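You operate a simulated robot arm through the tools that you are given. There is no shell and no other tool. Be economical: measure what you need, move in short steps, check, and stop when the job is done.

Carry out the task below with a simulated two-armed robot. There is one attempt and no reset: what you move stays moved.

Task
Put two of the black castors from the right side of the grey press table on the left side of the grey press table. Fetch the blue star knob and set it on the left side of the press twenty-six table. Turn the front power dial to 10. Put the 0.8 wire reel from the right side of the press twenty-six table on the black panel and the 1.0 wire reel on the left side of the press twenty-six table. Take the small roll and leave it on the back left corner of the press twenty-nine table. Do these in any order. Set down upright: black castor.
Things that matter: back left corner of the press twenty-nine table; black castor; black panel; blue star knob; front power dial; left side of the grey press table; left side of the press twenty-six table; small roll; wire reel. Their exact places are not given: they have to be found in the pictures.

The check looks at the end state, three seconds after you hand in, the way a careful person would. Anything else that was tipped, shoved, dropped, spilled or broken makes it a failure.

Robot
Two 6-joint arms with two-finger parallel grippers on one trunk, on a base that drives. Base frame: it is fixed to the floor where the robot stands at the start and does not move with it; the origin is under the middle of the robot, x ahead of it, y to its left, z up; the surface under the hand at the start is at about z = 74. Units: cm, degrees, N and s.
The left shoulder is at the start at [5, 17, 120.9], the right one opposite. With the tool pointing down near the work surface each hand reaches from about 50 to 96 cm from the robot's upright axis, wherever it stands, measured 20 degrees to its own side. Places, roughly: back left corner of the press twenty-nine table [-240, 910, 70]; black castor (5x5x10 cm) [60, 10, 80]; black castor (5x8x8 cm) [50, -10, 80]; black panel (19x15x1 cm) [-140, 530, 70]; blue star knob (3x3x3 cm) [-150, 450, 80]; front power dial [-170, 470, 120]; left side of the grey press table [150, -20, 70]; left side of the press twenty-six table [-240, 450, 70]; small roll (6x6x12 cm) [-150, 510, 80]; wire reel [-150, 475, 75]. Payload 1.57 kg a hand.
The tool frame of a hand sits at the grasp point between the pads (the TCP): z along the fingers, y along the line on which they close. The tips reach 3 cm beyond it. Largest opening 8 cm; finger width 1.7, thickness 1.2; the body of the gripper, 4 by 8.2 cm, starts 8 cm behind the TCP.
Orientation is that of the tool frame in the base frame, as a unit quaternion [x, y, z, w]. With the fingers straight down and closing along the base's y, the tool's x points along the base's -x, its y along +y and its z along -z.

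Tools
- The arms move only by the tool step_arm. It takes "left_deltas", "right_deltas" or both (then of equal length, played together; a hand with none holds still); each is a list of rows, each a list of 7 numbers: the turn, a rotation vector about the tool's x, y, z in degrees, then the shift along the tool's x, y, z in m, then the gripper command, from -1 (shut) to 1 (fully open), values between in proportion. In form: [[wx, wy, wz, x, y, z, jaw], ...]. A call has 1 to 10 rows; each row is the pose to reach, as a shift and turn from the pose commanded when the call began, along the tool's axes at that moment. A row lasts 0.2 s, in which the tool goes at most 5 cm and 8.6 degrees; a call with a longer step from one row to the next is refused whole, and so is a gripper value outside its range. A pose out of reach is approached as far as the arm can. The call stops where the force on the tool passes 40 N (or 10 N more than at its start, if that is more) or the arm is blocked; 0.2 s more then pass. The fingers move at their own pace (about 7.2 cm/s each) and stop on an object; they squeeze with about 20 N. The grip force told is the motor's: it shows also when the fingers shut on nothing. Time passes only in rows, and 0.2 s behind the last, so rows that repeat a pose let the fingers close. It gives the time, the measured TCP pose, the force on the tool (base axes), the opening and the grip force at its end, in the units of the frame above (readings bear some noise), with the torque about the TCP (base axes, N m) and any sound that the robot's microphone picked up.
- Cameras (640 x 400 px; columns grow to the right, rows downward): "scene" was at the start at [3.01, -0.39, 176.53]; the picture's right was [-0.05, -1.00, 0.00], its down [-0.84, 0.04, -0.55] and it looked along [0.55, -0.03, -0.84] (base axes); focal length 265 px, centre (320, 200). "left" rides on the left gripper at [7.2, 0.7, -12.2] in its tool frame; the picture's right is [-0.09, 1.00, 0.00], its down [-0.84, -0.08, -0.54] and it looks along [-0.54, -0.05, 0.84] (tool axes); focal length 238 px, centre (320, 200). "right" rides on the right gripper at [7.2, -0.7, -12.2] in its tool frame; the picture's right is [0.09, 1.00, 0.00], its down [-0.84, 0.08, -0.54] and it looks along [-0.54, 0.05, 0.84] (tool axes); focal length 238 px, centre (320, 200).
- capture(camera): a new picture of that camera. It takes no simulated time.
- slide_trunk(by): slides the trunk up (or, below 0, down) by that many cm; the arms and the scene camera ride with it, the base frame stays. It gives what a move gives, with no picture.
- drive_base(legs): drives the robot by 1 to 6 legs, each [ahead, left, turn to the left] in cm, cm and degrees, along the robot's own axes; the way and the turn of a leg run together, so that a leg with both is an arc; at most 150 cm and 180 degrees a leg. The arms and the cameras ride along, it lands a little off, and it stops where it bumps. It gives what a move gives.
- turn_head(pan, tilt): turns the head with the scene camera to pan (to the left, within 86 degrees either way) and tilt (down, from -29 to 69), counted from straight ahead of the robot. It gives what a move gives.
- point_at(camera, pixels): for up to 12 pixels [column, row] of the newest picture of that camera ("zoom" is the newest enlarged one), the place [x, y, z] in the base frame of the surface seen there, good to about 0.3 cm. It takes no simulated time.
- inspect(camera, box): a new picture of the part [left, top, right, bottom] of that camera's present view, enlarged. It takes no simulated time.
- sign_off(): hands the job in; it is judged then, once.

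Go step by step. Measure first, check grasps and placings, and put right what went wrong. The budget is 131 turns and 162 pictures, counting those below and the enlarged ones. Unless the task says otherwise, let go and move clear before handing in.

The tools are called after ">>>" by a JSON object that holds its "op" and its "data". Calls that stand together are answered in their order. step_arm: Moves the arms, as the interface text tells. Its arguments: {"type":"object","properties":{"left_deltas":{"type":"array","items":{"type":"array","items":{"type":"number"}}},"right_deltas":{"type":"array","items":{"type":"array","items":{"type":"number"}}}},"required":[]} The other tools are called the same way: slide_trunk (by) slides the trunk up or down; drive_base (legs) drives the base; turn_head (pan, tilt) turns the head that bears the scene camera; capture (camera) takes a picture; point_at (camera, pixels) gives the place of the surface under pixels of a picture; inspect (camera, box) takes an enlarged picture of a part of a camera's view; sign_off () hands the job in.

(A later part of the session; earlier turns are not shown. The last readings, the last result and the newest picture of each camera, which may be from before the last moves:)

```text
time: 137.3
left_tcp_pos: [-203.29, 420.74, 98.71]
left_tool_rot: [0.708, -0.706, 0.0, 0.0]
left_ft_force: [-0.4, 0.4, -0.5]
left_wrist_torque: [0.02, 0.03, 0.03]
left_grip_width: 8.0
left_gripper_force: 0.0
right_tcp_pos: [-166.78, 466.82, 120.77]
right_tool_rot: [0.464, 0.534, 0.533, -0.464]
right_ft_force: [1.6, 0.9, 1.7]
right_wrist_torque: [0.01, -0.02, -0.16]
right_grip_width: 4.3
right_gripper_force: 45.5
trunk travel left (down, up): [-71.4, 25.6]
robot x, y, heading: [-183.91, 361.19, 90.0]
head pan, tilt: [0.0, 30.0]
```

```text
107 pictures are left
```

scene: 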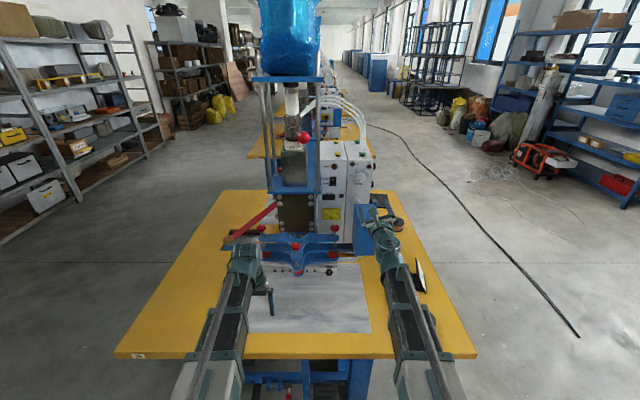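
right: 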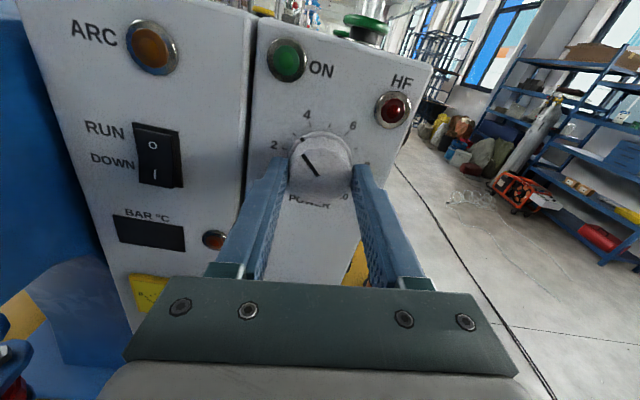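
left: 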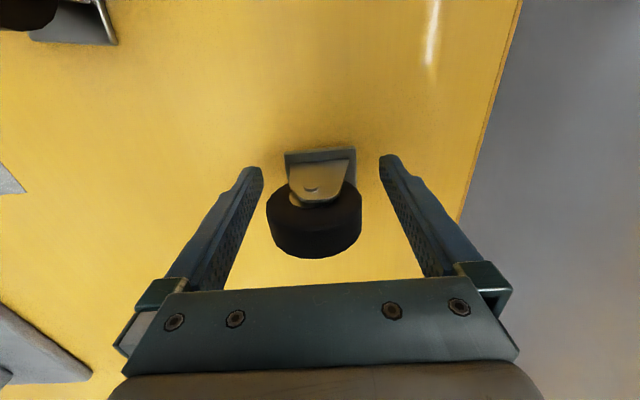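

Pointer is now at about 3.3 as expected. Repeat: turn 90°, release, roll back, regrip.

>>> {"op": "step_arm", "data": {"right_deltas": [[0, 0, 8.5, 0, 0, 0, -1], [0, 0, 17, 0, 0, 0, -1], [0, 0, 25.5, 0, 0, 0, -1], [0, 0, 34, 0, 0, 0, -1], [0, 0, 42.5, 0, 0, 0, -1], [0, 0, 51, 0, 0, 0, -1], [0, 0, 59.5, 0, 0, 0, -1], [0, 0, 68, 0, 0, 0, -1], [0, 0, 76.5, 0, 0, 0, -1], [0, 0, 85, 0, 0, 0, -1]]}}

>>> {"op": "step_arm", "data": {"right_deltas": [[0, 0, 5, 0, 0, 0, -1], [0, 0, 5, 0, 0, 0, -1], [0, 0, 5, 0, 0, 0, 1], [0, 0, 5, 0, 0, 0, 1], [0, 0, 5, 0, 0, 0, 1], [0, 0, 5, 0, 0, 0, 1]]}}

>>> {"op": "step_arm", "data": {"right_deltas": [[0, 0, -8.5, 0, 0, 0, 1], [0, 0, -17, 0, 0, 0, 1], [0, 0, -25.5, 0, 0, 0, 1], [0, 0, -34, 0, 0, 0, 1], [0, 0, -42.5, 0, 0, 0, 1], [0, 0, -51, 0, 0, 0, 1], [0, 0, -59.5, 0, 0, 0, 1], [0, 0, -68, 0, 0, 0, 1], [0, 0, -76.5, 0, 0, 0, 1], [0, 0, -85, 0, 0, 0, 1]]}}

>>> {"op": "step_arm", "data": {"right_deltas": [[0, 0, -5, 0, 0, 0, 1], [0, 0, -5, 0, 0, 0, -1], [0, 0, -5, 0, 0, 0, -1], [0, 0, -5, 0, 0, 0, -1], [0, 0, -5, 0, 0, 0, -1]]}}

>>> {"op": "inspect", "data": {"camera": "right", "box": [240, 90, 400, 230]}}

```text
time: 139.5
left_tcp_pos: [-203.27, 420.69, 98.72]
left_tool_rot: [0.707, -0.707, 0.001, -0.001]
left_ft_force: [-0.4, -0.8, 0.0]
left_wrist_torque: [-0.03, -0.04, 0.02]
left_grip_width: 7.99
left_gripper_force: 0.1
right_tcp_pos: [-166.79, 466.7, 120.81]
right_tool_rot: [0.703, 0.08, 0.079, -0.703]
right_ft_force: [4.2, 2.7, 1.2]
right_wrist_torque: [0.13, 0.01, 0.82]
right_grip_width: 4.3
right_gripper_force: 44.9
trunk travel left (down, up): [-71.4, 25.6]
robot x, y, heading: [-183.81, 360.77, 90.0]
head pan, tilt: [0.0, 30.0]
```

```text
time: 140.9
left_tcp_pos: [-203.32, 420.68, 98.81]
left_tool_rot: [0.707, -0.707, 0.0, 0.0]
left_ft_force: [-0.5, 0.7, 0.5]
left_wrist_torque: [0.02, 0.0, 0.01]
left_grip_width: 7.98
left_gripper_force: 0.1
right_tcp_pos: [-166.71, 466.69, 120.85]
right_tool_rot: [0.706, 0.049, 0.048, -0.705]
right_ft_force: [0.0, 0.6, -0.5]
right_wrist_torque: [-0.01, -0.03, -0.03]
right_grip_width: 7.98
right_gripper_force: 0.0
trunk travel left (down, up): [-71.4, 25.6]
robot x, y, heading: [-183.66, 361.12, 90.1]
head pan, tilt: [0.0, 30.0]
```

```text
time: 143.1
left_tcp_pos: [-203.32, 420.7, 98.79]
left_tool_rot: [0.707, -0.707, 0.0, 0.0]
left_ft_force: [0.0, -0.1, -0.2]
left_wrist_torque: [-0.02, 0.01, 0.02]
left_grip_width: 8.02
left_gripper_force: 0.1
right_tcp_pos: [-166.77, 466.69, 120.82]
right_tool_rot: [0.485, 0.515, 0.513, -0.486]
right_ft_force: [-0.4, 0.4, 0.3]
right_wrist_torque: [0.0, -0.05, -0.02]
right_grip_width: 7.98
right_gripper_force: 0.1
trunk travel left (down, up): [-71.4, 25.6]
robot x, y, heading: [-183.82, 361.03, 90.3]
head pan, tilt: [0.0, 30.0]
```

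```text
time: 144.3
left_tcp_pos: [-203.31, 420.81, 98.87]
left_tool_rot: [0.707, -0.707, 0.0, 0.0]
left_ft_force: [0.3, 0.4, 1.0]
left_wrist_torque: [-0.02, -0.02, -0.02]
left_grip_width: 8.01
left_gripper_force: 0.1
right_tcp_pos: [-166.72, 466.65, 120.78]
right_tool_rot: [0.464, 0.534, 0.533, -0.464]
right_ft_force: [2.5, 1.2, 0.4]
right_wrist_torque: [-0.01, 0.01, -0.2]
right_grip_width: 4.28
right_gripper_force: 45.2
trunk travel left (down, up): [-71.4, 25.6]
robot x, y, heading: [-183.84, 361.37, 90.1]
head pan, tilt: [0.0, 30.0]
```

```text
2.86 times, centred on (320, 160) of right
```

zoom: 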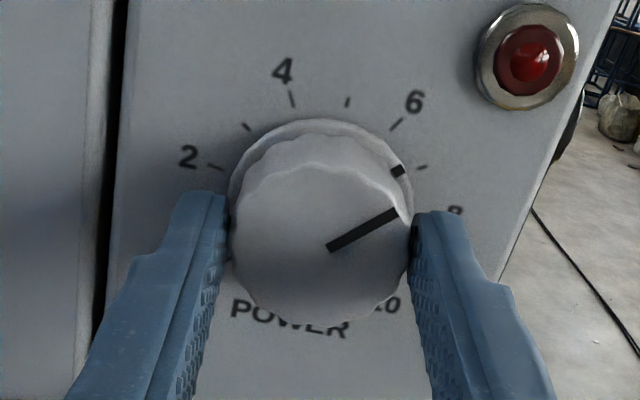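

Pointer is at ≈6.8. Turn ~86° more and check before releasing.

>>> {"op": "step_arm", "data": {"right_deltas": [[0, 0, 8.5, 0, 0, 0, -1], [0, 0, 17, 0, 0, 0, -1], [0, 0, 25.5, 0, 0, 0, -1], [0, 0, 34, 0, 0, 0, -1], [0, 0, 42.5, 0, 0, 0, -1], [0, 0, 51, 0, 0, 0, -1], [0, 0, 59.5, 0, 0, 0, -1], [0, 0, 68, 0, 0, 0, -1], [0, 0, 76.5, 0, 0, 0, -1], [0, 0, 85, 0, 0, 0, -1]]}}

>>> {"op": "inspect", "data": {"camera": "right", "box": [240, 90, 400, 230]}}

```text
time: 146.5
left_tcp_pos: [-203.35, 420.72, 98.84]
left_tool_rot: [0.708, -0.706, 0.0, 0.0]
left_ft_force: [-0.7, -0.4, 0.5]
left_wrist_torque: [0.03, 0.01, -0.02]
left_grip_width: 8.03
left_gripper_force: 0.1
right_tcp_pos: [-166.72, 466.68, 120.73]
right_tool_rot: [-0.703, -0.079, -0.079, 0.703]
right_ft_force: [3.1, 1.3, 0.1]
right_wrist_torque: [-0.01, 0.03, -0.26]
right_grip_width: 4.27
right_gripper_force: 45.1
trunk travel left (down, up): [-71.4, 25.6]
robot x, y, heading: [-183.66, 361.15, 90.2]
head pan, tilt: [0.0, 30.0]
```

```text
2.86 times, centred on (320, 160) of right
```

zoom: 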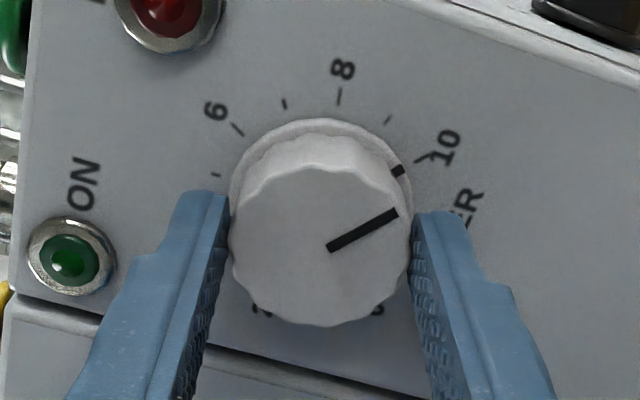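

The skirt mark lines up with the 10 tick to within a degree. I release, back out, and verify with the scene camera.

>>> {"op": "step_arm", "data": {"right_deltas": [[0, 0, 0, 0, 0, 0, 1], [0, 0, 0, 0, 0, 0, 1], [0, 0, 0, 0, 0, 0, 1], [0, 0, 0, 0, 0, -0.03, 1], [0, 0, 0, 0, 0, -0.07, 1], [0, 0, 0, 0, 0, -0.11, 1], [0, 0, 0, 0, 0, -0.15, 1], [0, 0, 0, 0, 0, -0.19, 1], [0, 0, 0, 0, 0, -0.22, 1]]}}

>>> {"op": "inspect", "data": {"camera": "right", "box": [240, 60, 400, 180]}}

>>> {"op": "inspect", "data": {"camera": "scene", "box": [330, 150, 370, 200]}}

```text
time: 148.5
left_tcp_pos: [-203.32, 420.61, 98.88]
left_tool_rot: [0.708, -0.706, 0.0, 0.0]
left_ft_force: [-0.1, -0.3, 0.3]
left_wrist_torque: [-0.02, 0.0, 0.0]
left_grip_width: 7.99
left_gripper_force: 0.1
right_tcp_pos: [-166.99, 444.71, 120.72]
right_tool_rot: [-0.702, -0.082, -0.079, 0.703]
right_ft_force: [0.0, -0.3, 0.1]
right_wrist_torque: [0.01, 0.0, -0.01]
right_grip_width: 7.98
right_gripper_force: 0.1
trunk travel left (down, up): [-71.4, 25.6]
robot x, y, heading: [-183.52, 361.31, 90.0]
head pan, tilt: [0.0, 30.0]
```

```text
3.33 times, centred on (320, 120) of right
```

zoom: 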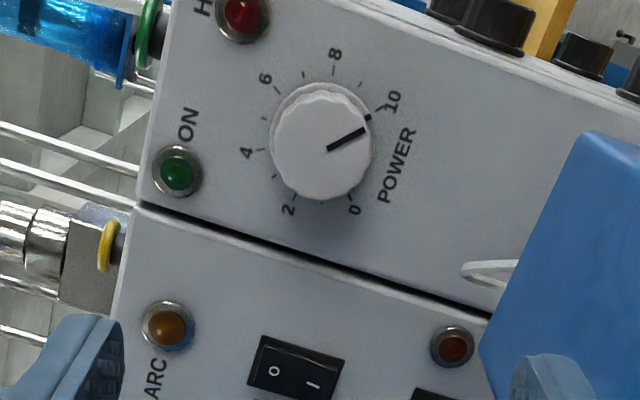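

```text
8.00 times, centred on (350, 175) of scene
```

zoom: 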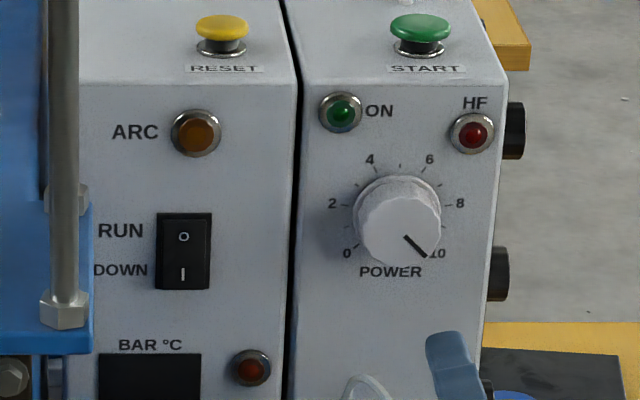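

The dial reads 10. I roll the right hand back and tilt it down again, wrist fixed.

>>> {"op": "step_arm", "data": {"right_deltas": [[0, 0, 8.5, 0, 0, 0, 1], [0, 0, 17, 0, 0, 0, 1], [0, 0, 25.5, 0, 0, 0, 1], [0, 0, 34, 0, 0, 0, 1], [0, 0, 42.5, 0, 0, 0, 1], [0, 0, 51, 0, 0, 0, 1], [0, 0, 59.5, 0, 0, 0, 1], [0, 0, 68, 0, 0, 0, 1], [0, 0, 76.5, 0, 0, 0, 1], [0, 0, 85, 0, 0, 0, 1]]}}

>>> {"op": "step_arm", "data": {"right_deltas": [[0, 0, 8.5, 0, 0, 0, 1], [0, 0, 17, 0, 0, 0, 1], [0, 0, 17, 0, 0, 0, 1]]}}

```text
time: 150.7
left_tcp_pos: [-203.39, 420.67, 98.83]
left_tool_rot: [0.707, -0.707, -0.001, 0.0]
left_ft_force: [0.1, 0.8, -0.6]
left_wrist_torque: [0.02, 0.02, 0.02]
left_grip_width: 8.01
left_gripper_force: 0.1
right_tcp_pos: [-166.78, 444.75, 120.68]
right_tool_rot: [0.572, -0.416, -0.416, -0.571]
right_ft_force: [-0.3, -0.4, 0.1]
right_wrist_torque: [0.01, 0.0, -0.02]
right_grip_width: 7.99
right_gripper_force: 0.1
trunk travel left (down, up): [-71.4, 25.6]
robot x, y, heading: [-183.64, 361.06, 90.2]
head pan, tilt: [0.0, 30.0]
```

```text
time: 151.5
left_tcp_pos: [-203.33, 420.7, 98.87]
left_tool_rot: [0.708, -0.707, 0.001, 0.0]
left_ft_force: [0.8, 0.1, -0.1]
left_wrist_torque: [-0.02, -0.01, 0.01]
left_grip_width: 7.98
left_gripper_force: 0.0
right_tcp_pos: [-166.71, 444.74, 120.83]
right_tool_rot: [-0.504, 0.496, 0.496, 0.504]
right_ft_force: [1.0, -0.4, 0.2]
right_wrist_torque: [0.0, 0.0, 0.0]
right_grip_width: 8.0
right_gripper_force: 0.1
trunk travel left (down, up): [-71.4, 25.6]
robot x, y, heading: [-183.58, 360.66, 89.9]
head pan, tilt: [0.0, 30.0]
```

Now tilt back down.

>>> {"op": "step_arm", "data": {"right_deltas": [[0, 8.5, 0, 0.0328, 0, -0.0024, 1], [0, 17, 0, 0.0649, 0, -0.0097, 1], [0, 25.5, 0, 0.0956, 0, -0.0216, 1], [0, 34, 0, 0.1241, 0, -0.038, 1], [0, 42.5, 0, 0.15, 0, -0.0583, 1], [0, 51, 0, 0.1725, 0, -0.0823, 1], [0, 59.5, 0, 0.1913, 0, -0.1093, 1], [0, 68, 0, 0.2058, 0, -0.1388, 1], [0, 76.5, 0, 0.2159, 0, -0.1702, 1], [0, 85, 0, 0.2212, 0, -0.2027, 1]]}}

>>> {"op": "step_arm", "data": {"right_deltas": [[0, 5, 0, 0, 0, 0, 1], [0, 5, 0, 0, 0, 0, 1]]}}

>>> {"op": "capture", "data": {"camera": "right"}}

```text
time: 153.7
left_tcp_pos: [-203.29, 420.65, 98.87]
left_tool_rot: [0.707, -0.707, 0.0, 0.0]
left_ft_force: [0.1, 0.2, -0.7]
left_wrist_torque: [0.01, -0.01, 0.0]
left_grip_width: 8.0
left_gripper_force: 0.1
right_tcp_pos: [-166.48, 424.38, 98.88]
right_tool_rot: [0.707, -0.706, -0.024, -0.036]
right_ft_force: [0.1, -0.5, 0.7]
right_wrist_torque: [0.0, -0.02, 0.01]
right_grip_width: 8.02
right_gripper_force: 0.2
right hand out of reach, approached as far as the arm can: row 8
trunk travel left (down, up): [-71.4, 25.6]
robot x, y, heading: [-183.4, 360.99, 90.1]
head pan, tilt: [0.0, 30.0]
```

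```text
time: 154.3
left_tcp_pos: [-203.37, 420.76, 98.75]
left_tool_rot: [0.708, -0.706, 0.0, 0.0]
left_ft_force: [0.2, -0.3, 1.3]
left_wrist_torque: [-0.02, 0.02, 0.03]
left_grip_width: 8.0
left_gripper_force: 0.1
right_tcp_pos: [-166.41, 424.41, 98.86]
right_tool_rot: [0.707, -0.707, 0.007, -0.005]
right_ft_force: [0.0, 0.5, -0.9]
right_wrist_torque: [0.01, 0.01, 0.0]
right_grip_width: 8.03
right_gripper_force: 0.0
trunk travel left (down, up): [-71.4, 25.6]
robot x, y, heading: [-183.93, 361.07, 89.9]
head pan, tilt: [0.0, 30.0]
```

```text
102 pictures are left
```

right: 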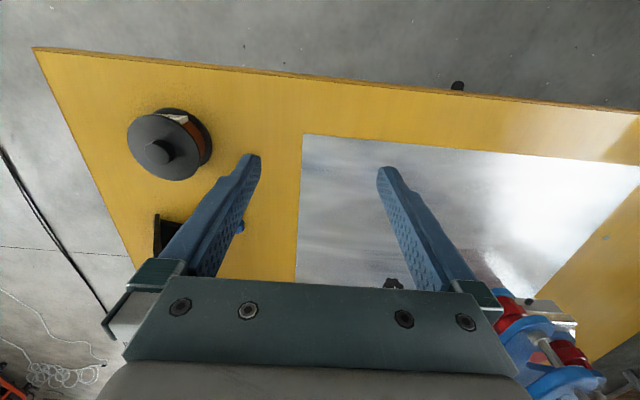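

Right hand is vertical again. I zoom on the first reel's label at (178,117).

>>> {"op": "inspect", "data": {"camera": "right", "box": [120, 95, 220, 190]}}

>>> {"op": "point_at", "data": {"camera": "right", "pixels": [[158, 152], [130, 140], [192, 160], [160, 120], [170, 178], [240, 225], [165, 225], [178, 117]]}}

```text
4.21 times, centred on (170, 142) of right
```

zoom: 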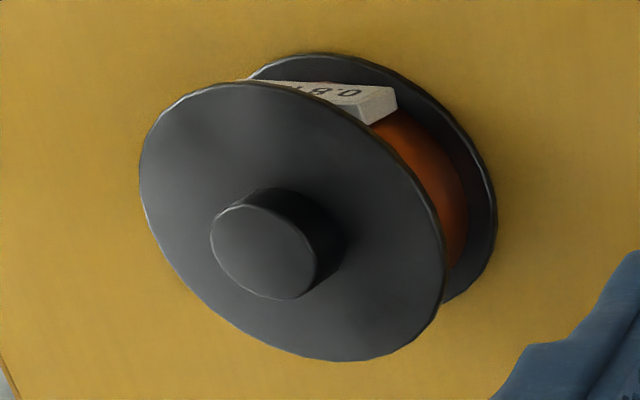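

```text
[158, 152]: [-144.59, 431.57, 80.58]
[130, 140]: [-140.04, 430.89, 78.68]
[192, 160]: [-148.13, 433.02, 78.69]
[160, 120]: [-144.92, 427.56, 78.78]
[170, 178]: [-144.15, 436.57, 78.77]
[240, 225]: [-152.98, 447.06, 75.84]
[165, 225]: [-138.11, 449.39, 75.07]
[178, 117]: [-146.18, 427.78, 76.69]
```

Label reads 0.8, so the reels are: 0.8 at (−144.4,432), 1.2 at (−145,477), 1.0 at (−137,497). I drive round to the aisle side facing −x.

>>> {"op": "drive_base", "data": {"legs": [[-12, 0, 0], [0, -110, 0], [0, 0, 90], [0, -105, 0]]}}

>>> {"op": "turn_head", "data": {"pan": 0, "tilt": 55}}

>>> {"op": "capture", "data": {"camera": "scene"}}

```text
time: 169.2
left_tcp_pos: [-134.59, 431.84, 98.83]
left_tool_rot: [1.0, -0.003, 0.0, -0.001]
left_ft_force: [0.3, 0.3, 0.5]
left_wrist_torque: [-0.02, 0.01, 0.0]
left_grip_width: 8.0
left_gripper_force: 0.1
right_tcp_pos: [-138.18, 468.82, 98.87]
right_tool_rot: [1.0, -0.002, 0.001, -0.009]
right_ft_force: [0.4, -0.1, -0.2]
right_wrist_torque: [-0.01, 0.01, 0.01]
right_grip_width: 7.99
right_gripper_force: 0.2
trunk travel left (down, up): [-71.4, 25.6]
robot x, y, heading: [-74.87, 450.82, 179.8]
head pan, tilt: [0.0, 30.0]
```

```text
time: 170.1
left_tcp_pos: [-134.64, 431.92, 98.88]
left_tool_rot: [1.0, -0.003, 0.001, -0.001]
left_ft_force: [-0.4, -0.7, -0.3]
left_wrist_torque: [-0.02, 0.02, 0.0]
left_grip_width: 7.99
left_gripper_force: 0.1
right_tcp_pos: [-138.19, 468.89, 98.84]
right_tool_rot: [1.0, -0.003, 0.001, -0.009]
right_ft_force: [0.5, 0.2, 0.2]
right_wrist_torque: [0.03, 0.01, -0.02]
right_grip_width: 8.02
right_gripper_force: 0.0
trunk travel left (down, up): [-71.4, 25.6]
robot x, y, heading: [-74.59, 451.11, 179.7]
head pan, tilt: [0.0, 55.0]
```

```text
100 pictures are left
```

scene: 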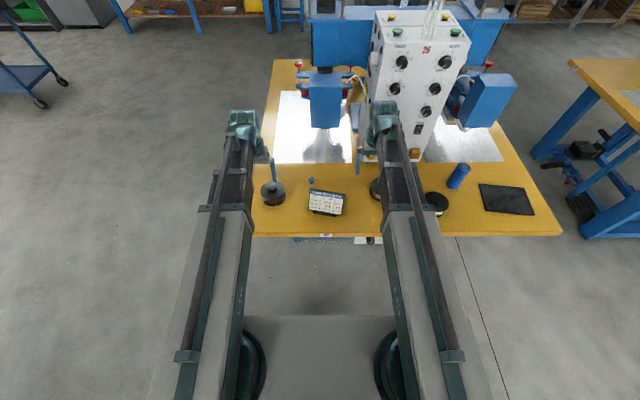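

Left hand is beside the 0.8 reel, and I move it over the hub (−144.4,432) while the right goes over the 1.0 reel (~(−138,497)).

>>> {"op": "step_arm", "data": {"left_deltas": [[0, 0, 0, -0.04, 0, 0, 1], [0, 0, 0, -0.08, 0, 0, 1], [0, 0, 0, -0.098, 0, 0, 1], [0, 0, 0, -0.098, 0, 0, 1], [0, 0, 0, -0.098, 0, 0, 1], [0, 0, 0, -0.098, 0, 0, 1], [0, 0, 0, -0.098, 0, 0, 1]], "right_deltas": [[0, 0, 0, 0, -0.045, 0, 1], [0, 0, 0, 0, -0.09, 0, 1], [0, 0, 0, 0, -0.135, 0, 1], [0, 0, 0, 0, -0.18, 0, 1], [0, 0, 0, 0, -0.22, 0, 1], [0, 0, 0, 0, -0.26, 0, 1], [0, 0, 0, 0, -0.28, 0, 1]]}}

>>> {"op": "capture", "data": {"camera": "left"}}

>>> {"op": "capture", "data": {"camera": "right"}}

```text
time: 171.7
left_tcp_pos: [-144.37, 432.09, 98.88]
left_tool_rot: [1.0, -0.003, 0.0, 0.0]
left_ft_force: [-0.3, -0.9, 0.2]
left_wrist_torque: [-0.01, 0.0, -0.03]
left_grip_width: 8.03
left_gripper_force: 0.1
right_tcp_pos: [-138.09, 496.91, 98.83]
right_tool_rot: [1.0, -0.002, 0.001, -0.008]
right_ft_force: [0.2, 1.5, 1.0]
right_wrist_torque: [-0.01, 0.01, 0.01]
right_grip_width: 8.01
right_gripper_force: 0.0
right hand out of reach, approached as far as the arm can: row 5, 6, 7
trunk travel left (down, up): [-71.4, 25.6]
robot x, y, heading: [-74.51, 451.58, 179.8]
head pan, tilt: [0.0, 55.0]
```

```text
99 pictures are left
```

left: 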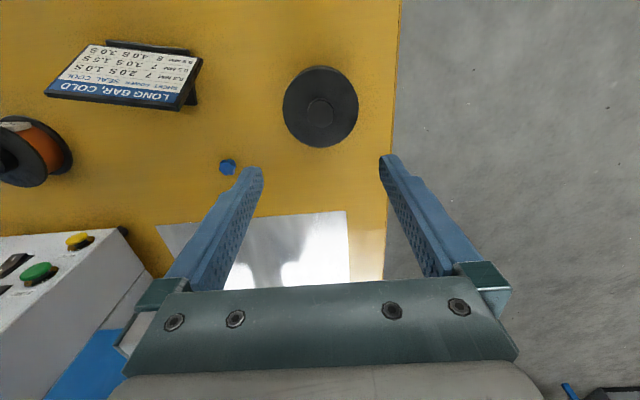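

```text
98 pictures are left
```

right: 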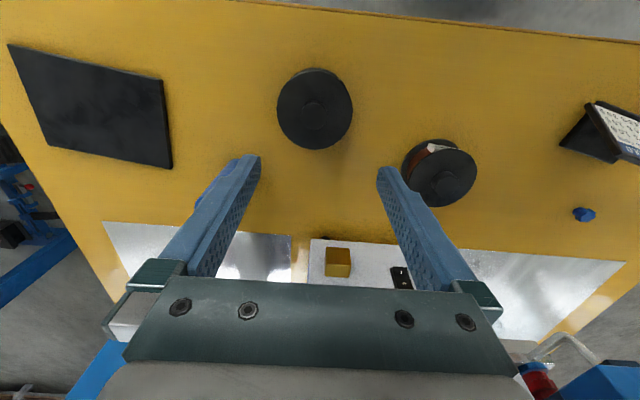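

Hubs appear at left (320,113) and right (313,105); measuring.

>>> {"op": "point_at", "data": {"camera": "left", "pixels": [[320, 113], [308, 113], [332, 113], [284, 105], [358, 105], [320, 68], [320, 146]]}}

>>> {"op": "point_at", "data": {"camera": "right", "pixels": [[313, 108], [301, 108], [325, 108], [277, 105], [353, 105], [315, 69], [315, 148]]}}

>>> {"op": "inspect", "data": {"camera": "right", "box": [270, 60, 360, 155]}}

>>> {"op": "inspect", "data": {"camera": "left", "box": [275, 60, 365, 155]}}

```text
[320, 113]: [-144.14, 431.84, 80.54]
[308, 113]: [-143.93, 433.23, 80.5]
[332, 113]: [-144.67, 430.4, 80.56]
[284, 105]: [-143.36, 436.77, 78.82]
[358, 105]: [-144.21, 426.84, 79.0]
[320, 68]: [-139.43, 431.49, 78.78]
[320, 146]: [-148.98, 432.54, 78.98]
```

```text
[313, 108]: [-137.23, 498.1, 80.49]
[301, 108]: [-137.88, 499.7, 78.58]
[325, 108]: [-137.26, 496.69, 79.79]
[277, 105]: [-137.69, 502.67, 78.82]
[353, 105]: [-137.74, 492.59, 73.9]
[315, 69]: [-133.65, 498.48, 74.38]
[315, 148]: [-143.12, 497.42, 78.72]
```

```text
4.21 times, centred on (315, 108) of right
```

zoom: 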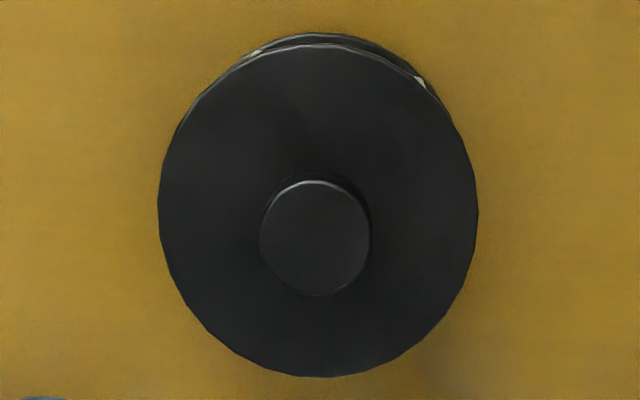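

```text
4.21 times, centred on (320, 108) of left
```

zoom: 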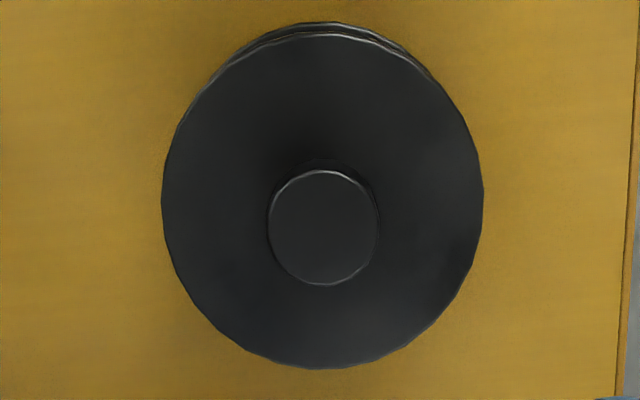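

Hubs: left (−144.3,431.8), right (−138.1,497.9), top z 80.5, flange 78.8. I centre the right hand and lower the trunk to TCP z≈82.2.

>>> {"op": "step_arm", "data": {"left_deltas": [[0, 0, 0, 0, 0.002, 0, 1], [0, 0, 0, 0, 0.002, 0, 1]], "right_deltas": [[0, 0, 0, 0, -0.01, 0, 1], [0, 0, 0, 0, -0.01, 0, 1]]}}

>>> {"op": "slide_trunk", "data": {"by": -16.7}}

>>> {"op": "capture", "data": {"camera": "left"}}

>>> {"op": "capture", "data": {"camera": "right"}}

```text
time: 172.3
left_tcp_pos: [-144.4, 431.84, 98.77]
left_tool_rot: [1.0, -0.002, 0.0, 0.0]
left_ft_force: [-0.2, 0.1, 0.3]
left_wrist_torque: [0.0, 0.02, 0.0]
left_grip_width: 8.03
left_gripper_force: 0.0
right_tcp_pos: [-138.04, 497.78, 98.87]
right_tool_rot: [1.0, -0.003, 0.002, -0.01]
right_ft_force: [0.5, 0.3, -1.9]
right_wrist_torque: [0.01, 0.05, 0.0]
right_grip_width: 8.0
right_gripper_force: 0.0
trunk travel left (down, up): [-71.4, 25.6]
robot x, y, heading: [-74.86, 451.0, 179.6]
head pan, tilt: [0.0, 55.0]
```

```text
time: 174.2
left_tcp_pos: [-144.3, 431.79, 82.22]
left_tool_rot: [1.0, -0.002, 0.0, 0.0]
left_ft_force: [0.0, 0.1, -1.1]
left_wrist_torque: [0.05, 0.0, -0.01]
left_grip_width: 8.01
left_gripper_force: 0.1
right_tcp_pos: [-137.95, 497.87, 82.1]
right_tool_rot: [1.0, -0.002, 0.001, -0.009]
right_ft_force: [-0.1, 0.2, -0.5]
right_wrist_torque: [0.0, 0.03, 0.02]
right_grip_width: 8.0
right_gripper_force: 0.1
trunk travel left (down, up): [-54.7, 42.3]
robot x, y, heading: [-74.72, 451.08, 179.7]
head pan, tilt: [0.0, 55.0]
```

```text
95 pictures are left
```

left: 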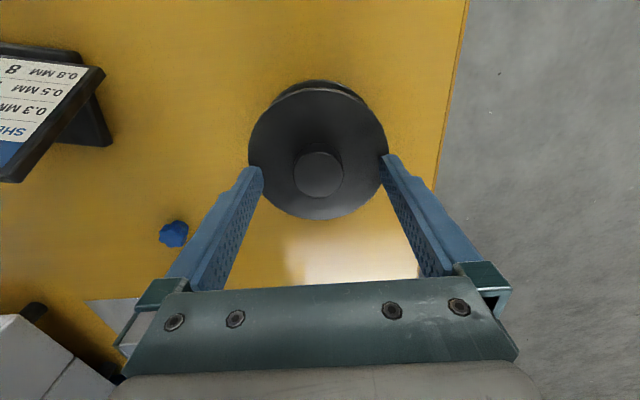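

```text
94 pictures are left
```

right: 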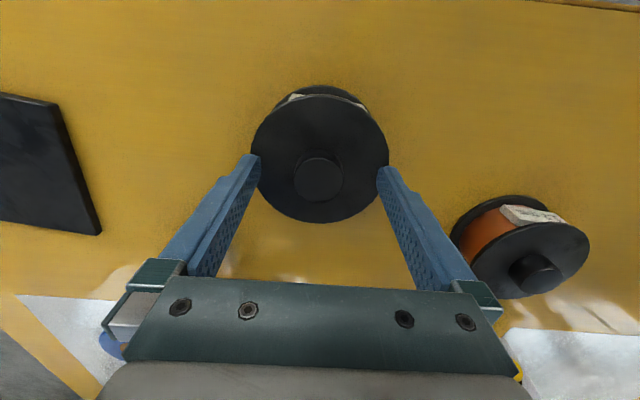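

Both hubs sit between the fingertips. Close both grippers, then lift.

>>> {"op": "step_arm", "data": {"left_deltas": [[0, 0, 0, 0, 0, 0, 0], [0, 0, 0, 0, 0, 0, -1], [0, 0, 0, 0, 0, 0, -1], [0, 0, 0, 0, 0, 0, -1], [0, 0, 0, 0, 0, 0, -1]], "right_deltas": [[0, 0, 0, 0, 0, 0, 0], [0, 0, 0, 0, 0, 0, -1], [0, 0, 0, 0, 0, 0, -1], [0, 0, 0, 0, 0, 0, -1], [0, 0, 0, 0, 0, 0, -1]]}}

>>> {"op": "slide_trunk", "data": {"by": 18}}

>>> {"op": "capture", "data": {"camera": "left"}}

>>> {"op": "capture", "data": {"camera": "right"}}

```text
time: 175.4
left_tcp_pos: [-144.37, 431.88, 82.18]
left_tool_rot: [1.0, -0.003, 0.001, -0.001]
left_ft_force: [0.3, 2.5, -0.7]
left_wrist_torque: [0.14, -0.08, 0.05]
left_grip_width: 3.26
left_gripper_force: 19.6
right_tcp_pos: [-138.03, 497.88, 82.12]
right_tool_rot: [1.0, -0.003, 0.001, -0.01]
right_ft_force: [-1.1, 3.2, 3.9]
right_wrist_torque: [-0.28, 0.06, 0.03]
right_grip_width: 3.35
right_gripper_force: 20.3
trunk travel left (down, up): [-54.7, 42.3]
robot x, y, heading: [-74.69, 450.89, 179.9]
head pan, tilt: [0.0, 55.0]
```

```text
time: 177.4
left_tcp_pos: [-144.48, 431.82, 100.0]
left_tool_rot: [1.0, -0.002, 0.001, 0.0]
left_ft_force: [0.7, -0.3, -9.4]
left_wrist_torque: [0.0, -0.01, -0.04]
left_grip_width: 3.25
left_gripper_force: 20.3
right_tcp_pos: [-138.12, 497.85, 100.14]
right_tool_rot: [1.0, -0.002, 0.001, -0.008]
right_ft_force: [0.3, 0.6, -9.2]
right_wrist_torque: [-0.01, 0.02, -0.02]
right_grip_width: 3.33
right_gripper_force: 20.2
trunk travel left (down, up): [-72.7, 24.3]
robot x, y, heading: [-74.7, 451.0, 179.6]
head pan, tilt: [0.0, 55.0]
```

```text
93 pictures are left
```

left: 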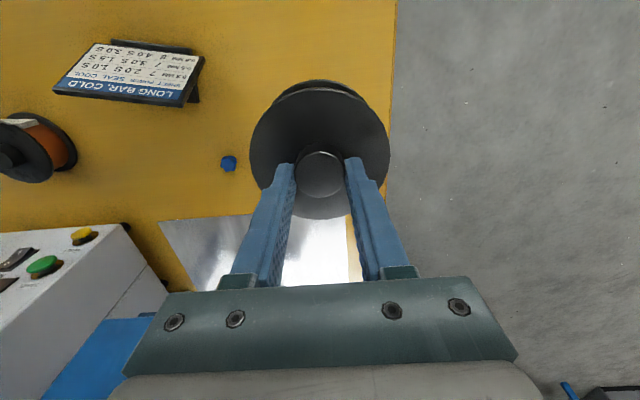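

```text
92 pictures are left
```

right: 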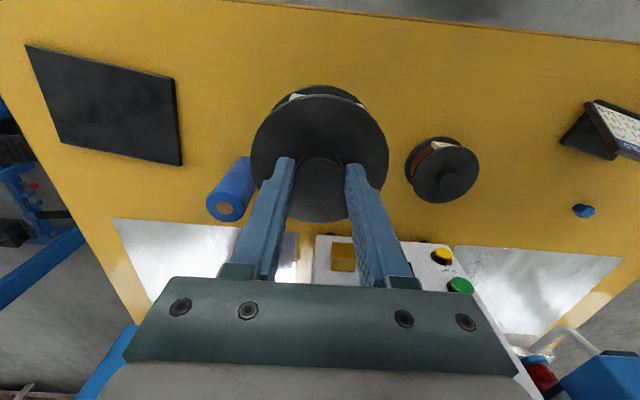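

Both reels are up. I measure the panel's corners in the right camera and the roll/knob.

>>> {"op": "point_at", "data": {"camera": "right", "pixels": [[28, 47], [172, 81], [179, 163], [64, 143], [110, 105], [228, 208], [584, 211]]}}

>>> {"op": "point_at", "data": {"camera": "left", "pixels": [[228, 163], [128, 72], [18, 145]]}}

```text
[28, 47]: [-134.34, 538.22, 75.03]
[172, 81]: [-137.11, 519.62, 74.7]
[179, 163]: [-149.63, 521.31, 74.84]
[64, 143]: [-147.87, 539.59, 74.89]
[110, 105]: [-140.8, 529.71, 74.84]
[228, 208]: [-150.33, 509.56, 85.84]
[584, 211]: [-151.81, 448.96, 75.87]
```

```text
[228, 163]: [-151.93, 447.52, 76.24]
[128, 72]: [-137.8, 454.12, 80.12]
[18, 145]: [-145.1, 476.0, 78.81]
```

Panel centre ≈(−142,529.7), top 74.85. I back off 15 cm, tuck the right hand (ahead 55) so its reel stays clear of tables, extend the left, then strafe to the panel.

>>> {"op": "drive_base", "data": {"legs": [[-15, 0, 0]]}}

>>> {"op": "step_arm", "data": {"left_deltas": [[0, 0, 0, -0.03, 0, 0, -1], [0, 0, 0, -0.06, 0, 0, -1], [0, 0, 0, -0.09, 0, 0, -1], [0, 0, 0, -0.12, 0, 0, -1], [0, 0, 0, -0.126, 0, 0, -1], [0, 0, 0, -0.126, 0, 0, -1]], "right_deltas": [[0, 0, 0, 0.016, 0.04, 0, -1], [0, 0, 0, 0.032, 0.08, 0, -1], [0, 0, 0, 0.048, 0.12, 0, -1], [0, 0, 0, 0.064, 0.16, 0, -1], [0, 0, 0, 0.08, 0.2, 0, -1], [0, 0, 0, 0.084, 0.218, 0, -1]]}}

>>> {"op": "drive_base", "data": {"legs": [[0, -98, 0]]}}

>>> {"op": "capture", "data": {"camera": "left"}}

>>> {"op": "capture", "data": {"camera": "scene"}}

```text
time: 178.8
left_tcp_pos: [-129.34, 431.89, 100.09]
left_tool_rot: [1.0, -0.003, 0.0, 0.0]
left_ft_force: [0.9, 0.0, -9.5]
left_wrist_torque: [0.03, 0.04, 0.01]
left_grip_width: 3.24
left_gripper_force: 20.2
right_tcp_pos: [-122.93, 497.78, 100.04]
right_tool_rot: [1.0, -0.004, 0.001, -0.009]
right_ft_force: [1.2, 0.1, -8.5]
right_wrist_torque: [-0.02, -0.05, -0.06]
right_grip_width: 3.35
right_gripper_force: 20.4
trunk travel left (down, up): [-72.7, 24.3]
robot x, y, heading: [-59.64, 451.06, 179.7]
head pan, tilt: [0.0, 55.0]
```

```text
time: 180.2
left_tcp_pos: [-142.0, 432.01, 99.89]
left_tool_rot: [1.0, -0.003, 0.002, 0.0]
left_ft_force: [1.3, 0.5, -8.4]
left_wrist_torque: [0.0, 0.02, 0.01]
left_grip_width: 3.24
left_gripper_force: 20.1
right_tcp_pos: [-114.93, 475.81, 100.16]
right_tool_rot: [1.0, -0.003, 0.002, -0.009]
right_ft_force: [-0.7, -0.5, -9.9]
right_wrist_torque: [-0.03, -0.01, 0.0]
right_grip_width: 3.36
right_gripper_force: 20.0
trunk travel left (down, up): [-72.7, 24.3]
robot x, y, heading: [-59.34, 451.28, 179.6]
head pan, tilt: [0.0, 55.0]
```

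```text
time: 185.3
left_tcp_pos: [-141.44, 529.74, 100.0]
left_tool_rot: [1.0, -0.004, 0.001, 0.0]
left_ft_force: [-0.9, -0.6, -9.1]
left_wrist_torque: [-0.01, 0.02, -0.03]
left_grip_width: 3.23
left_gripper_force: 20.3
right_tcp_pos: [-114.21, 573.72, 99.98]
right_tool_rot: [1.0, -0.003, 0.001, -0.009]
right_ft_force: [0.4, 0.5, -10.0]
right_wrist_torque: [0.01, -0.01, -0.01]
right_grip_width: 3.33
right_gripper_force: 20.2
trunk travel left (down, up): [-72.7, 24.3]
robot x, y, heading: [-59.29, 549.26, 179.7]
head pan, tilt: [0.0, 55.0]
```

```text
91 pictures are left
```

left: 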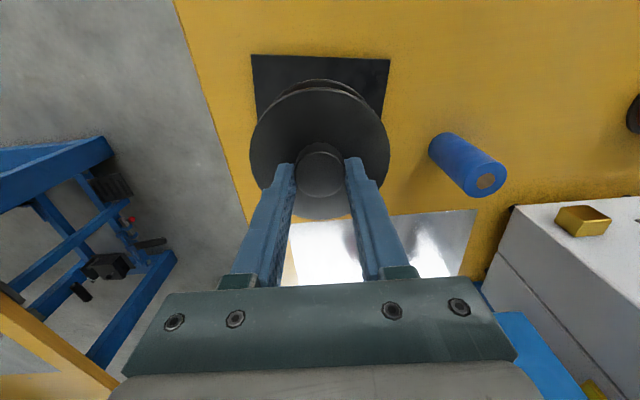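

```text
90 pictures are left
```

scene: 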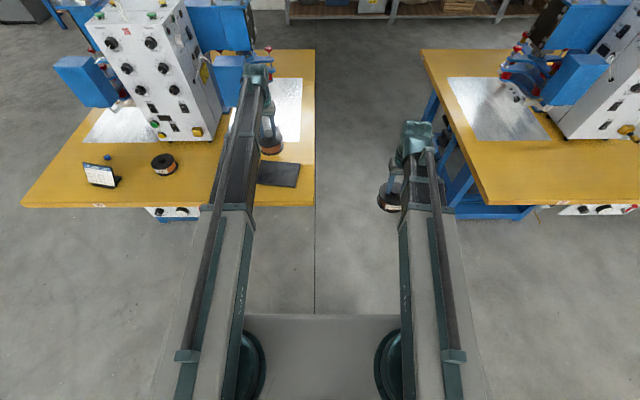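

Reel is above the panel centre, right hand clear over the gap. Lower to just above contact.

>>> {"op": "slide_trunk", "data": {"by": -16.4}}

>>> {"op": "slide_trunk", "data": {"by": -0.4}}

```text
time: 187.2
left_tcp_pos: [-141.34, 529.73, 83.59]
left_tool_rot: [1.0, -0.003, 0.001, 0.0]
left_ft_force: [0.4, -0.4, -9.0]
left_wrist_torque: [-0.01, 0.0, -0.02]
left_grip_width: 3.23
left_gripper_force: 20.0
right_tcp_pos: [-114.19, 573.72, 83.73]
right_tool_rot: [1.0, -0.003, 0.001, -0.008]
right_ft_force: [0.0, -0.4, -8.8]
right_wrist_torque: [-0.02, -0.05, 0.01]
right_grip_width: 3.35
right_gripper_force: 19.6
trunk travel left (down, up): [-56.3, 40.7]
robot x, y, heading: [-58.95, 549.2, 179.5]
head pan, tilt: [0.0, 55.0]
```

```text
time: 187.7
left_tcp_pos: [-141.3, 529.81, 83.2]
left_tool_rot: [1.0, -0.002, 0.001, -0.001]
left_ft_force: [0.4, -0.2, -10.2]
left_wrist_torque: [-0.01, 0.03, -0.03]
left_grip_width: 3.23
left_gripper_force: 20.3
right_tcp_pos: [-114.16, 573.64, 83.29]
right_tool_rot: [1.0, -0.003, 0.002, -0.008]
right_ft_force: [0.5, 0.2, -9.7]
right_wrist_torque: [0.02, -0.05, -0.05]
right_grip_width: 3.34
right_gripper_force: 19.9
trunk travel left (down, up): [-55.9, 41.1]
robot x, y, heading: [-59.1, 549.08, 179.6]
head pan, tilt: [0.0, 55.0]
```

Not touching yet (still −10 N); lower a bit more.

>>> {"op": "slide_trunk", "data": {"by": -0.25}}

>>> {"op": "slide_trunk", "data": {"by": -0.15}}

```text
time: 188.2
left_tcp_pos: [-141.37, 529.71, 83.06]
left_tool_rot: [1.0, -0.003, -0.001, 0.001]
left_ft_force: [-6.1, -1.1, 15.3]
left_wrist_torque: [-0.02, 0.04, 0.1]
left_grip_width: 3.22
left_gripper_force: 19.5
right_tcp_pos: [-114.2, 573.86, 83.07]
right_tool_rot: [1.0, -0.004, 0.001, -0.008]
right_ft_force: [-0.3, -0.9, -8.9]
right_wrist_torque: [-0.05, -0.01, -0.03]
right_grip_width: 3.35
right_gripper_force: 20.3
trunk travel left (down, up): [-55.6, 41.4]
robot x, y, heading: [-58.84, 548.58, 179.7]
head pan, tilt: [0.0, 55.0]
```

```text
time: 188.7
left_tcp_pos: [-141.25, 529.79, 82.95]
left_tool_rot: [1.0, -0.003, 0.0, 0.001]
left_ft_force: [-4.7, -2.1, 16.2]
left_wrist_torque: [0.01, 0.14, 0.13]
left_grip_width: 3.24
left_gripper_force: 19.9
right_tcp_pos: [-114.11, 573.65, 82.96]
right_tool_rot: [1.0, -0.004, 0.0, -0.009]
right_ft_force: [0.6, -0.7, -8.1]
right_wrist_torque: [-0.04, 0.0, 0.01]
right_grip_width: 3.36
right_gripper_force: 19.5
trunk travel left (down, up): [-55.5, 41.5]
robot x, y, heading: [-59.15, 548.97, 179.6]
head pan, tilt: [0.0, 55.0]
```

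Contact made (+15 N); release the left hand and raise.

>>> {"op": "slide_trunk", "data": {"by": 0.15}}

>>> {"op": "step_arm", "data": {"left_deltas": [[0, 0, 0, 0, 0, 0, -0.1], [0, 0, 0, 0, 0, 0, 0.2], [0, 0, 0, 0, 0, 0, 0.6], [0, 0, 0, 0, 0, 0, 1], [0, 0, 0, 0, 0, 0, 1]]}}

>>> {"op": "slide_trunk", "data": {"by": 17}}

>>> {"op": "capture", "data": {"camera": "left"}}

```text
time: 189.2
left_tcp_pos: [-141.37, 529.72, 82.98]
left_tool_rot: [1.0, -0.003, 0.0, 0.0]
left_ft_force: [0.3, -0.7, -2.9]
left_wrist_torque: [-0.08, 0.29, 0.07]
left_grip_width: 3.23
left_gripper_force: 19.9
right_tcp_pos: [-114.25, 573.66, 83.17]
right_tool_rot: [1.0, -0.004, 0.001, -0.008]
right_ft_force: [-0.1, 0.3, -9.4]
right_wrist_torque: [0.01, -0.02, 0.01]
right_grip_width: 3.32
right_gripper_force: 19.9
trunk travel left (down, up): [-55.6, 41.4]
robot x, y, heading: [-59.09, 548.91, 179.7]
head pan, tilt: [0.0, 55.0]
```

```text
time: 190.4
left_tcp_pos: [-141.22, 529.72, 82.96]
left_tool_rot: [1.0, -0.003, 0.001, 0.0]
left_ft_force: [0.6, -0.1, 0.4]
left_wrist_torque: [-0.02, 0.01, 0.0]
left_grip_width: 8.0
left_gripper_force: 0.0
right_tcp_pos: [-114.16, 573.73, 83.08]
right_tool_rot: [1.0, -0.004, 0.002, -0.009]
right_ft_force: [0.2, -0.5, -9.7]
right_wrist_torque: [-0.04, -0.01, -0.01]
right_grip_width: 3.35
right_gripper_force: 20.0
trunk travel left (down, up): [-55.6, 41.4]
robot x, y, heading: [-59.21, 549.08, 179.5]
head pan, tilt: [0.0, 55.0]
```

```text
time: 192.3
left_tcp_pos: [-141.29, 529.83, 100.05]
left_tool_rot: [1.0, -0.003, 0.001, 0.001]
left_ft_force: [0.5, -0.1, 0.0]
left_wrist_torque: [-0.03, -0.02, -0.01]
left_grip_width: 8.0
left_gripper_force: 0.1
right_tcp_pos: [-114.23, 573.72, 99.91]
right_tool_rot: [1.0, -0.003, 0.001, -0.009]
right_ft_force: [-0.4, 0.3, -9.9]
right_wrist_torque: [0.01, -0.02, -0.03]
right_grip_width: 3.33
right_gripper_force: 20.1
trunk travel left (down, up): [-72.6, 24.4]
robot x, y, heading: [-59.13, 548.58, 179.4]
head pan, tilt: [0.0, 55.0]
```

```text
89 pictures are left
```

left: 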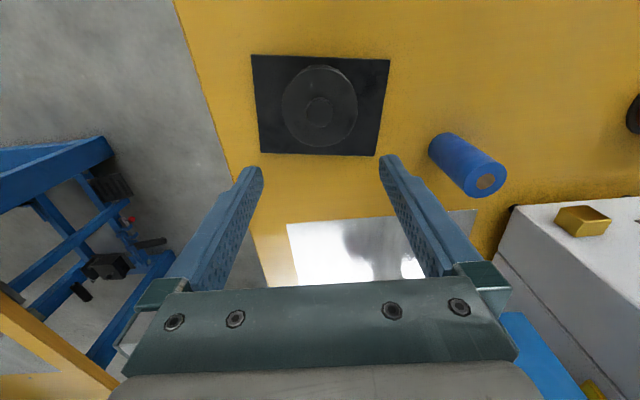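

Reel rests centred on the panel. Next the blue knob with the left hand: strafe to y≈467, forward 6, then extend left over (−151.9,448).

>>> {"op": "drive_base", "data": {"legs": [[0, 81.5, 0.4], [6, 0, 0]]}}

>>> {"op": "capture", "data": {"camera": "left"}}

```text
time: 197.3
left_tcp_pos: [-148.5, 449.05, 99.97]
left_tool_rot: [1.0, -0.008, 0.001, 0.0]
left_ft_force: [-0.5, 0.9, -0.5]
left_wrist_torque: [0.01, -0.02, -0.02]
left_grip_width: 8.01
left_gripper_force: 0.1
right_tcp_pos: [-120.9, 492.82, 99.92]
right_tool_rot: [1.0, -0.007, 0.002, -0.009]
right_ft_force: [0.1, -0.5, -9.5]
right_wrist_torque: [-0.07, -0.06, -0.01]
right_grip_width: 3.34
right_gripper_force: 19.9
trunk travel left (down, up): [-72.6, 24.4]
robot x, y, heading: [-66.46, 467.3, 179.2]
head pan, tilt: [0.0, 55.0]
```

```text
88 pictures are left
```

left: 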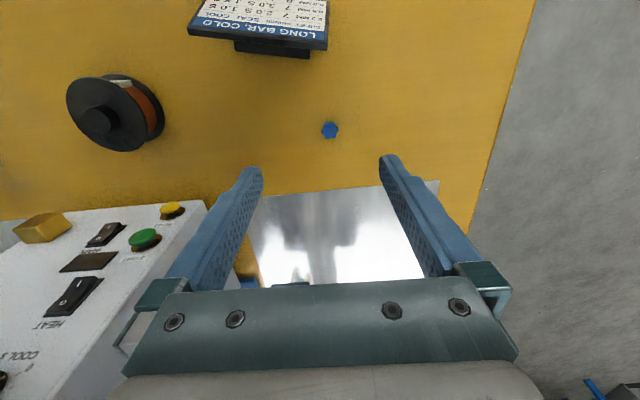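

Measure the knob at (330,130).

>>> {"op": "point_at", "data": {"camera": "left", "pixels": [[330, 128], [323, 130], [338, 130], [330, 122], [330, 137]]}}

>>> {"op": "inspect", "data": {"camera": "left", "box": [310, 110, 350, 150]}}

```text
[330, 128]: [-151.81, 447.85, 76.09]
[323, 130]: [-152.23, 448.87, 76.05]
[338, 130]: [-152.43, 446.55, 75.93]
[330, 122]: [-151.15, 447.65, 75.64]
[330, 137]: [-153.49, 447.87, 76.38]
```

```text
10.00 times, centred on (330, 130) of left
```

zoom: 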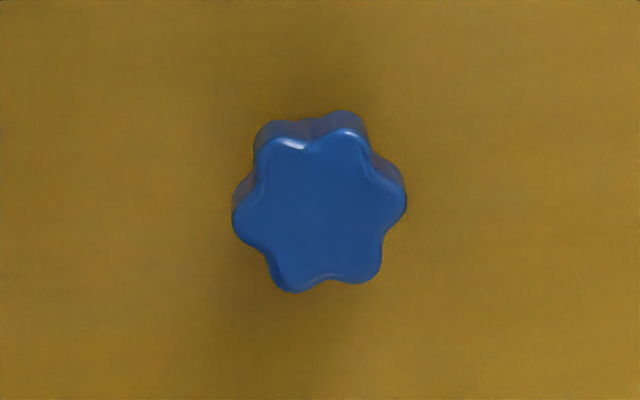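

Knob centre (−152.1,447.8), top 76.2. Position the left hand, tuck the right 2 cm, lower the trunk.

>>> {"op": "step_arm", "data": {"left_deltas": [[0, 0, 0, -0.02, 0.006, 0, 1], [0, 0, 0, -0.036, 0.0125, 0, 1], [0, 0, 0, -0.036, 0.0125, 0, 1]], "right_deltas": [[0, 0, 0, 0.01, 0, 0, -1], [0, 0, 0, 0.02, 0, 0, -1], [0, 0, 0, 0.02, 0, 0, -1]]}}

>>> {"op": "slide_trunk", "data": {"by": -20}}

>>> {"op": "capture", "data": {"camera": "left"}}

>>> {"op": "capture", "data": {"camera": "scene"}}

```text
time: 198.1
left_tcp_pos: [-151.99, 447.63, 100.07]
left_tool_rot: [1.0, -0.008, 0.001, -0.001]
left_ft_force: [-0.6, -0.4, -0.4]
left_wrist_torque: [0.03, -0.01, -0.02]
left_grip_width: 7.98
left_gripper_force: 0.1
right_tcp_pos: [-118.8, 492.78, 100.08]
right_tool_rot: [1.0, -0.008, 0.001, -0.008]
right_ft_force: [-0.8, 0.4, -9.1]
right_wrist_torque: [0.02, -0.04, 0.02]
right_grip_width: 3.35
right_gripper_force: 19.7
trunk travel left (down, up): [-72.6, 24.4]
robot x, y, heading: [-65.89, 467.53, 178.9]
head pan, tilt: [0.0, 55.0]
```

```text
time: 200.2
left_tcp_pos: [-152.0, 447.71, 80.16]
left_tool_rot: [1.0, -0.008, 0.001, 0.0]
left_ft_force: [-0.1, 0.8, 0.5]
left_wrist_torque: [0.01, -0.02, 0.03]
left_grip_width: 8.03
left_gripper_force: 0.1
right_tcp_pos: [-118.84, 492.68, 79.97]
right_tool_rot: [1.0, -0.008, 0.001, -0.009]
right_ft_force: [0.0, 0.4, -8.6]
right_wrist_torque: [0.02, -0.03, -0.02]
right_grip_width: 3.35
right_gripper_force: 19.9
trunk travel left (down, up): [-52.6, 44.4]
robot x, y, heading: [-66.1, 467.41, 179.2]
head pan, tilt: [0.0, 55.0]
```

```text
86 pictures are left
```

left: 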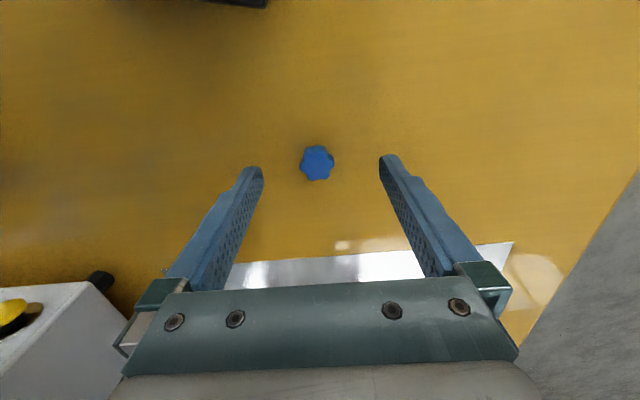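

```text
85 pictures are left
```

scene: 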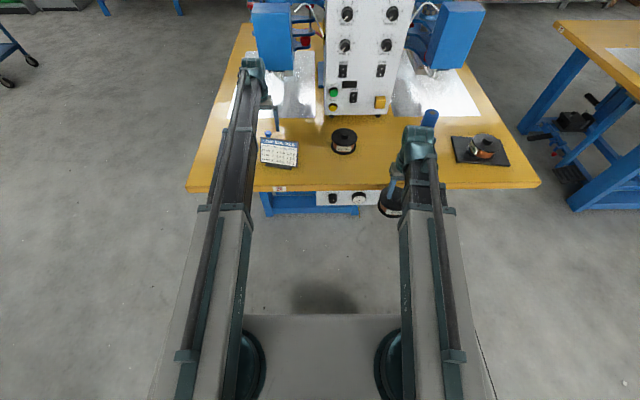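

All clear; lower 2.4 cm and close on the knob.

>>> {"op": "slide_trunk", "data": {"by": -2.4}}

>>> {"op": "step_arm", "data": {"left_deltas": [[0, 0, 0, 0, 0, 0, 0], [0, 0, 0, 0, 0, 0, -1], [0, 0, 0, 0, 0, 0, -1], [0, 0, 0, 0, 0, 0, -1], [0, 0, 0, 0, 0, 0, -1]]}}

>>> {"op": "slide_trunk", "data": {"by": 22.5}}

>>> {"op": "capture", "data": {"camera": "left"}}

```text
time: 200.9
left_tcp_pos: [-151.94, 447.64, 77.64]
left_tool_rot: [1.0, -0.007, 0.0, 0.001]
left_ft_force: [0.8, 1.0, -0.3]
left_wrist_torque: [0.0, 0.03, -0.02]
left_grip_width: 8.02
left_gripper_force: 0.0
right_tcp_pos: [-118.88, 492.7, 77.73]
right_tool_rot: [1.0, -0.007, 0.001, -0.009]
right_ft_force: [-0.5, -0.1, -9.5]
right_wrist_torque: [0.01, -0.05, -0.02]
right_grip_width: 3.35
right_gripper_force: 19.7
trunk travel left (down, up): [-50.2, 46.8]
robot x, y, heading: [-66.19, 467.37, 179.0]
head pan, tilt: [0.0, 55.0]
```

```text
time: 202.2
left_tcp_pos: [-152.01, 447.65, 77.72]
left_tool_rot: [1.0, -0.008, 0.001, 0.0]
left_ft_force: [-0.9, 1.1, 1.1]
left_wrist_torque: [0.01, -0.01, -0.02]
left_grip_width: 2.43
left_gripper_force: 19.9
right_tcp_pos: [-118.82, 492.57, 77.67]
right_tool_rot: [1.0, -0.008, 0.001, -0.009]
right_ft_force: [-0.1, 0.0, -9.6]
right_wrist_torque: [-0.02, -0.03, -0.01]
right_grip_width: 3.34
right_gripper_force: 20.1
trunk travel left (down, up): [-50.2, 46.8]
robot x, y, heading: [-66.09, 467.21, 179.1]
head pan, tilt: [0.0, 55.0]
```

```text
time: 204.5
left_tcp_pos: [-151.97, 447.73, 100.0]
left_tool_rot: [1.0, -0.008, 0.001, -0.001]
left_ft_force: [0.2, -0.9, -1.0]
left_wrist_torque: [-0.03, -0.02, -0.03]
left_grip_width: 2.44
left_gripper_force: 20.2
right_tcp_pos: [-118.83, 492.71, 100.09]
right_tool_rot: [1.0, -0.009, 0.001, -0.008]
right_ft_force: [-0.2, 0.5, -9.2]
right_wrist_torque: [-0.01, -0.01, -0.02]
right_grip_width: 3.35
right_gripper_force: 20.3
trunk travel left (down, up): [-72.7, 24.3]
robot x, y, heading: [-65.88, 467.5, 178.9]
head pan, tilt: [0.0, 55.0]
```

```text
84 pictures are left
```

left: 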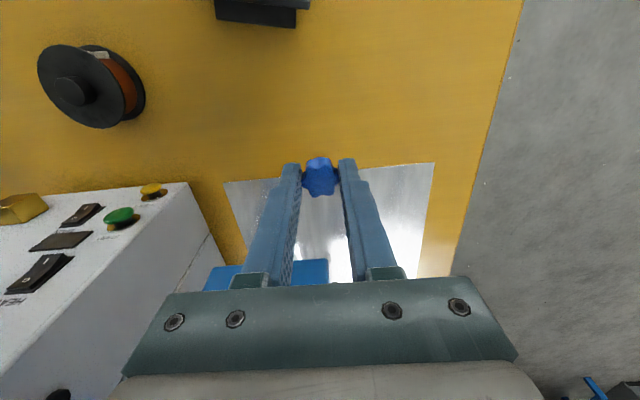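

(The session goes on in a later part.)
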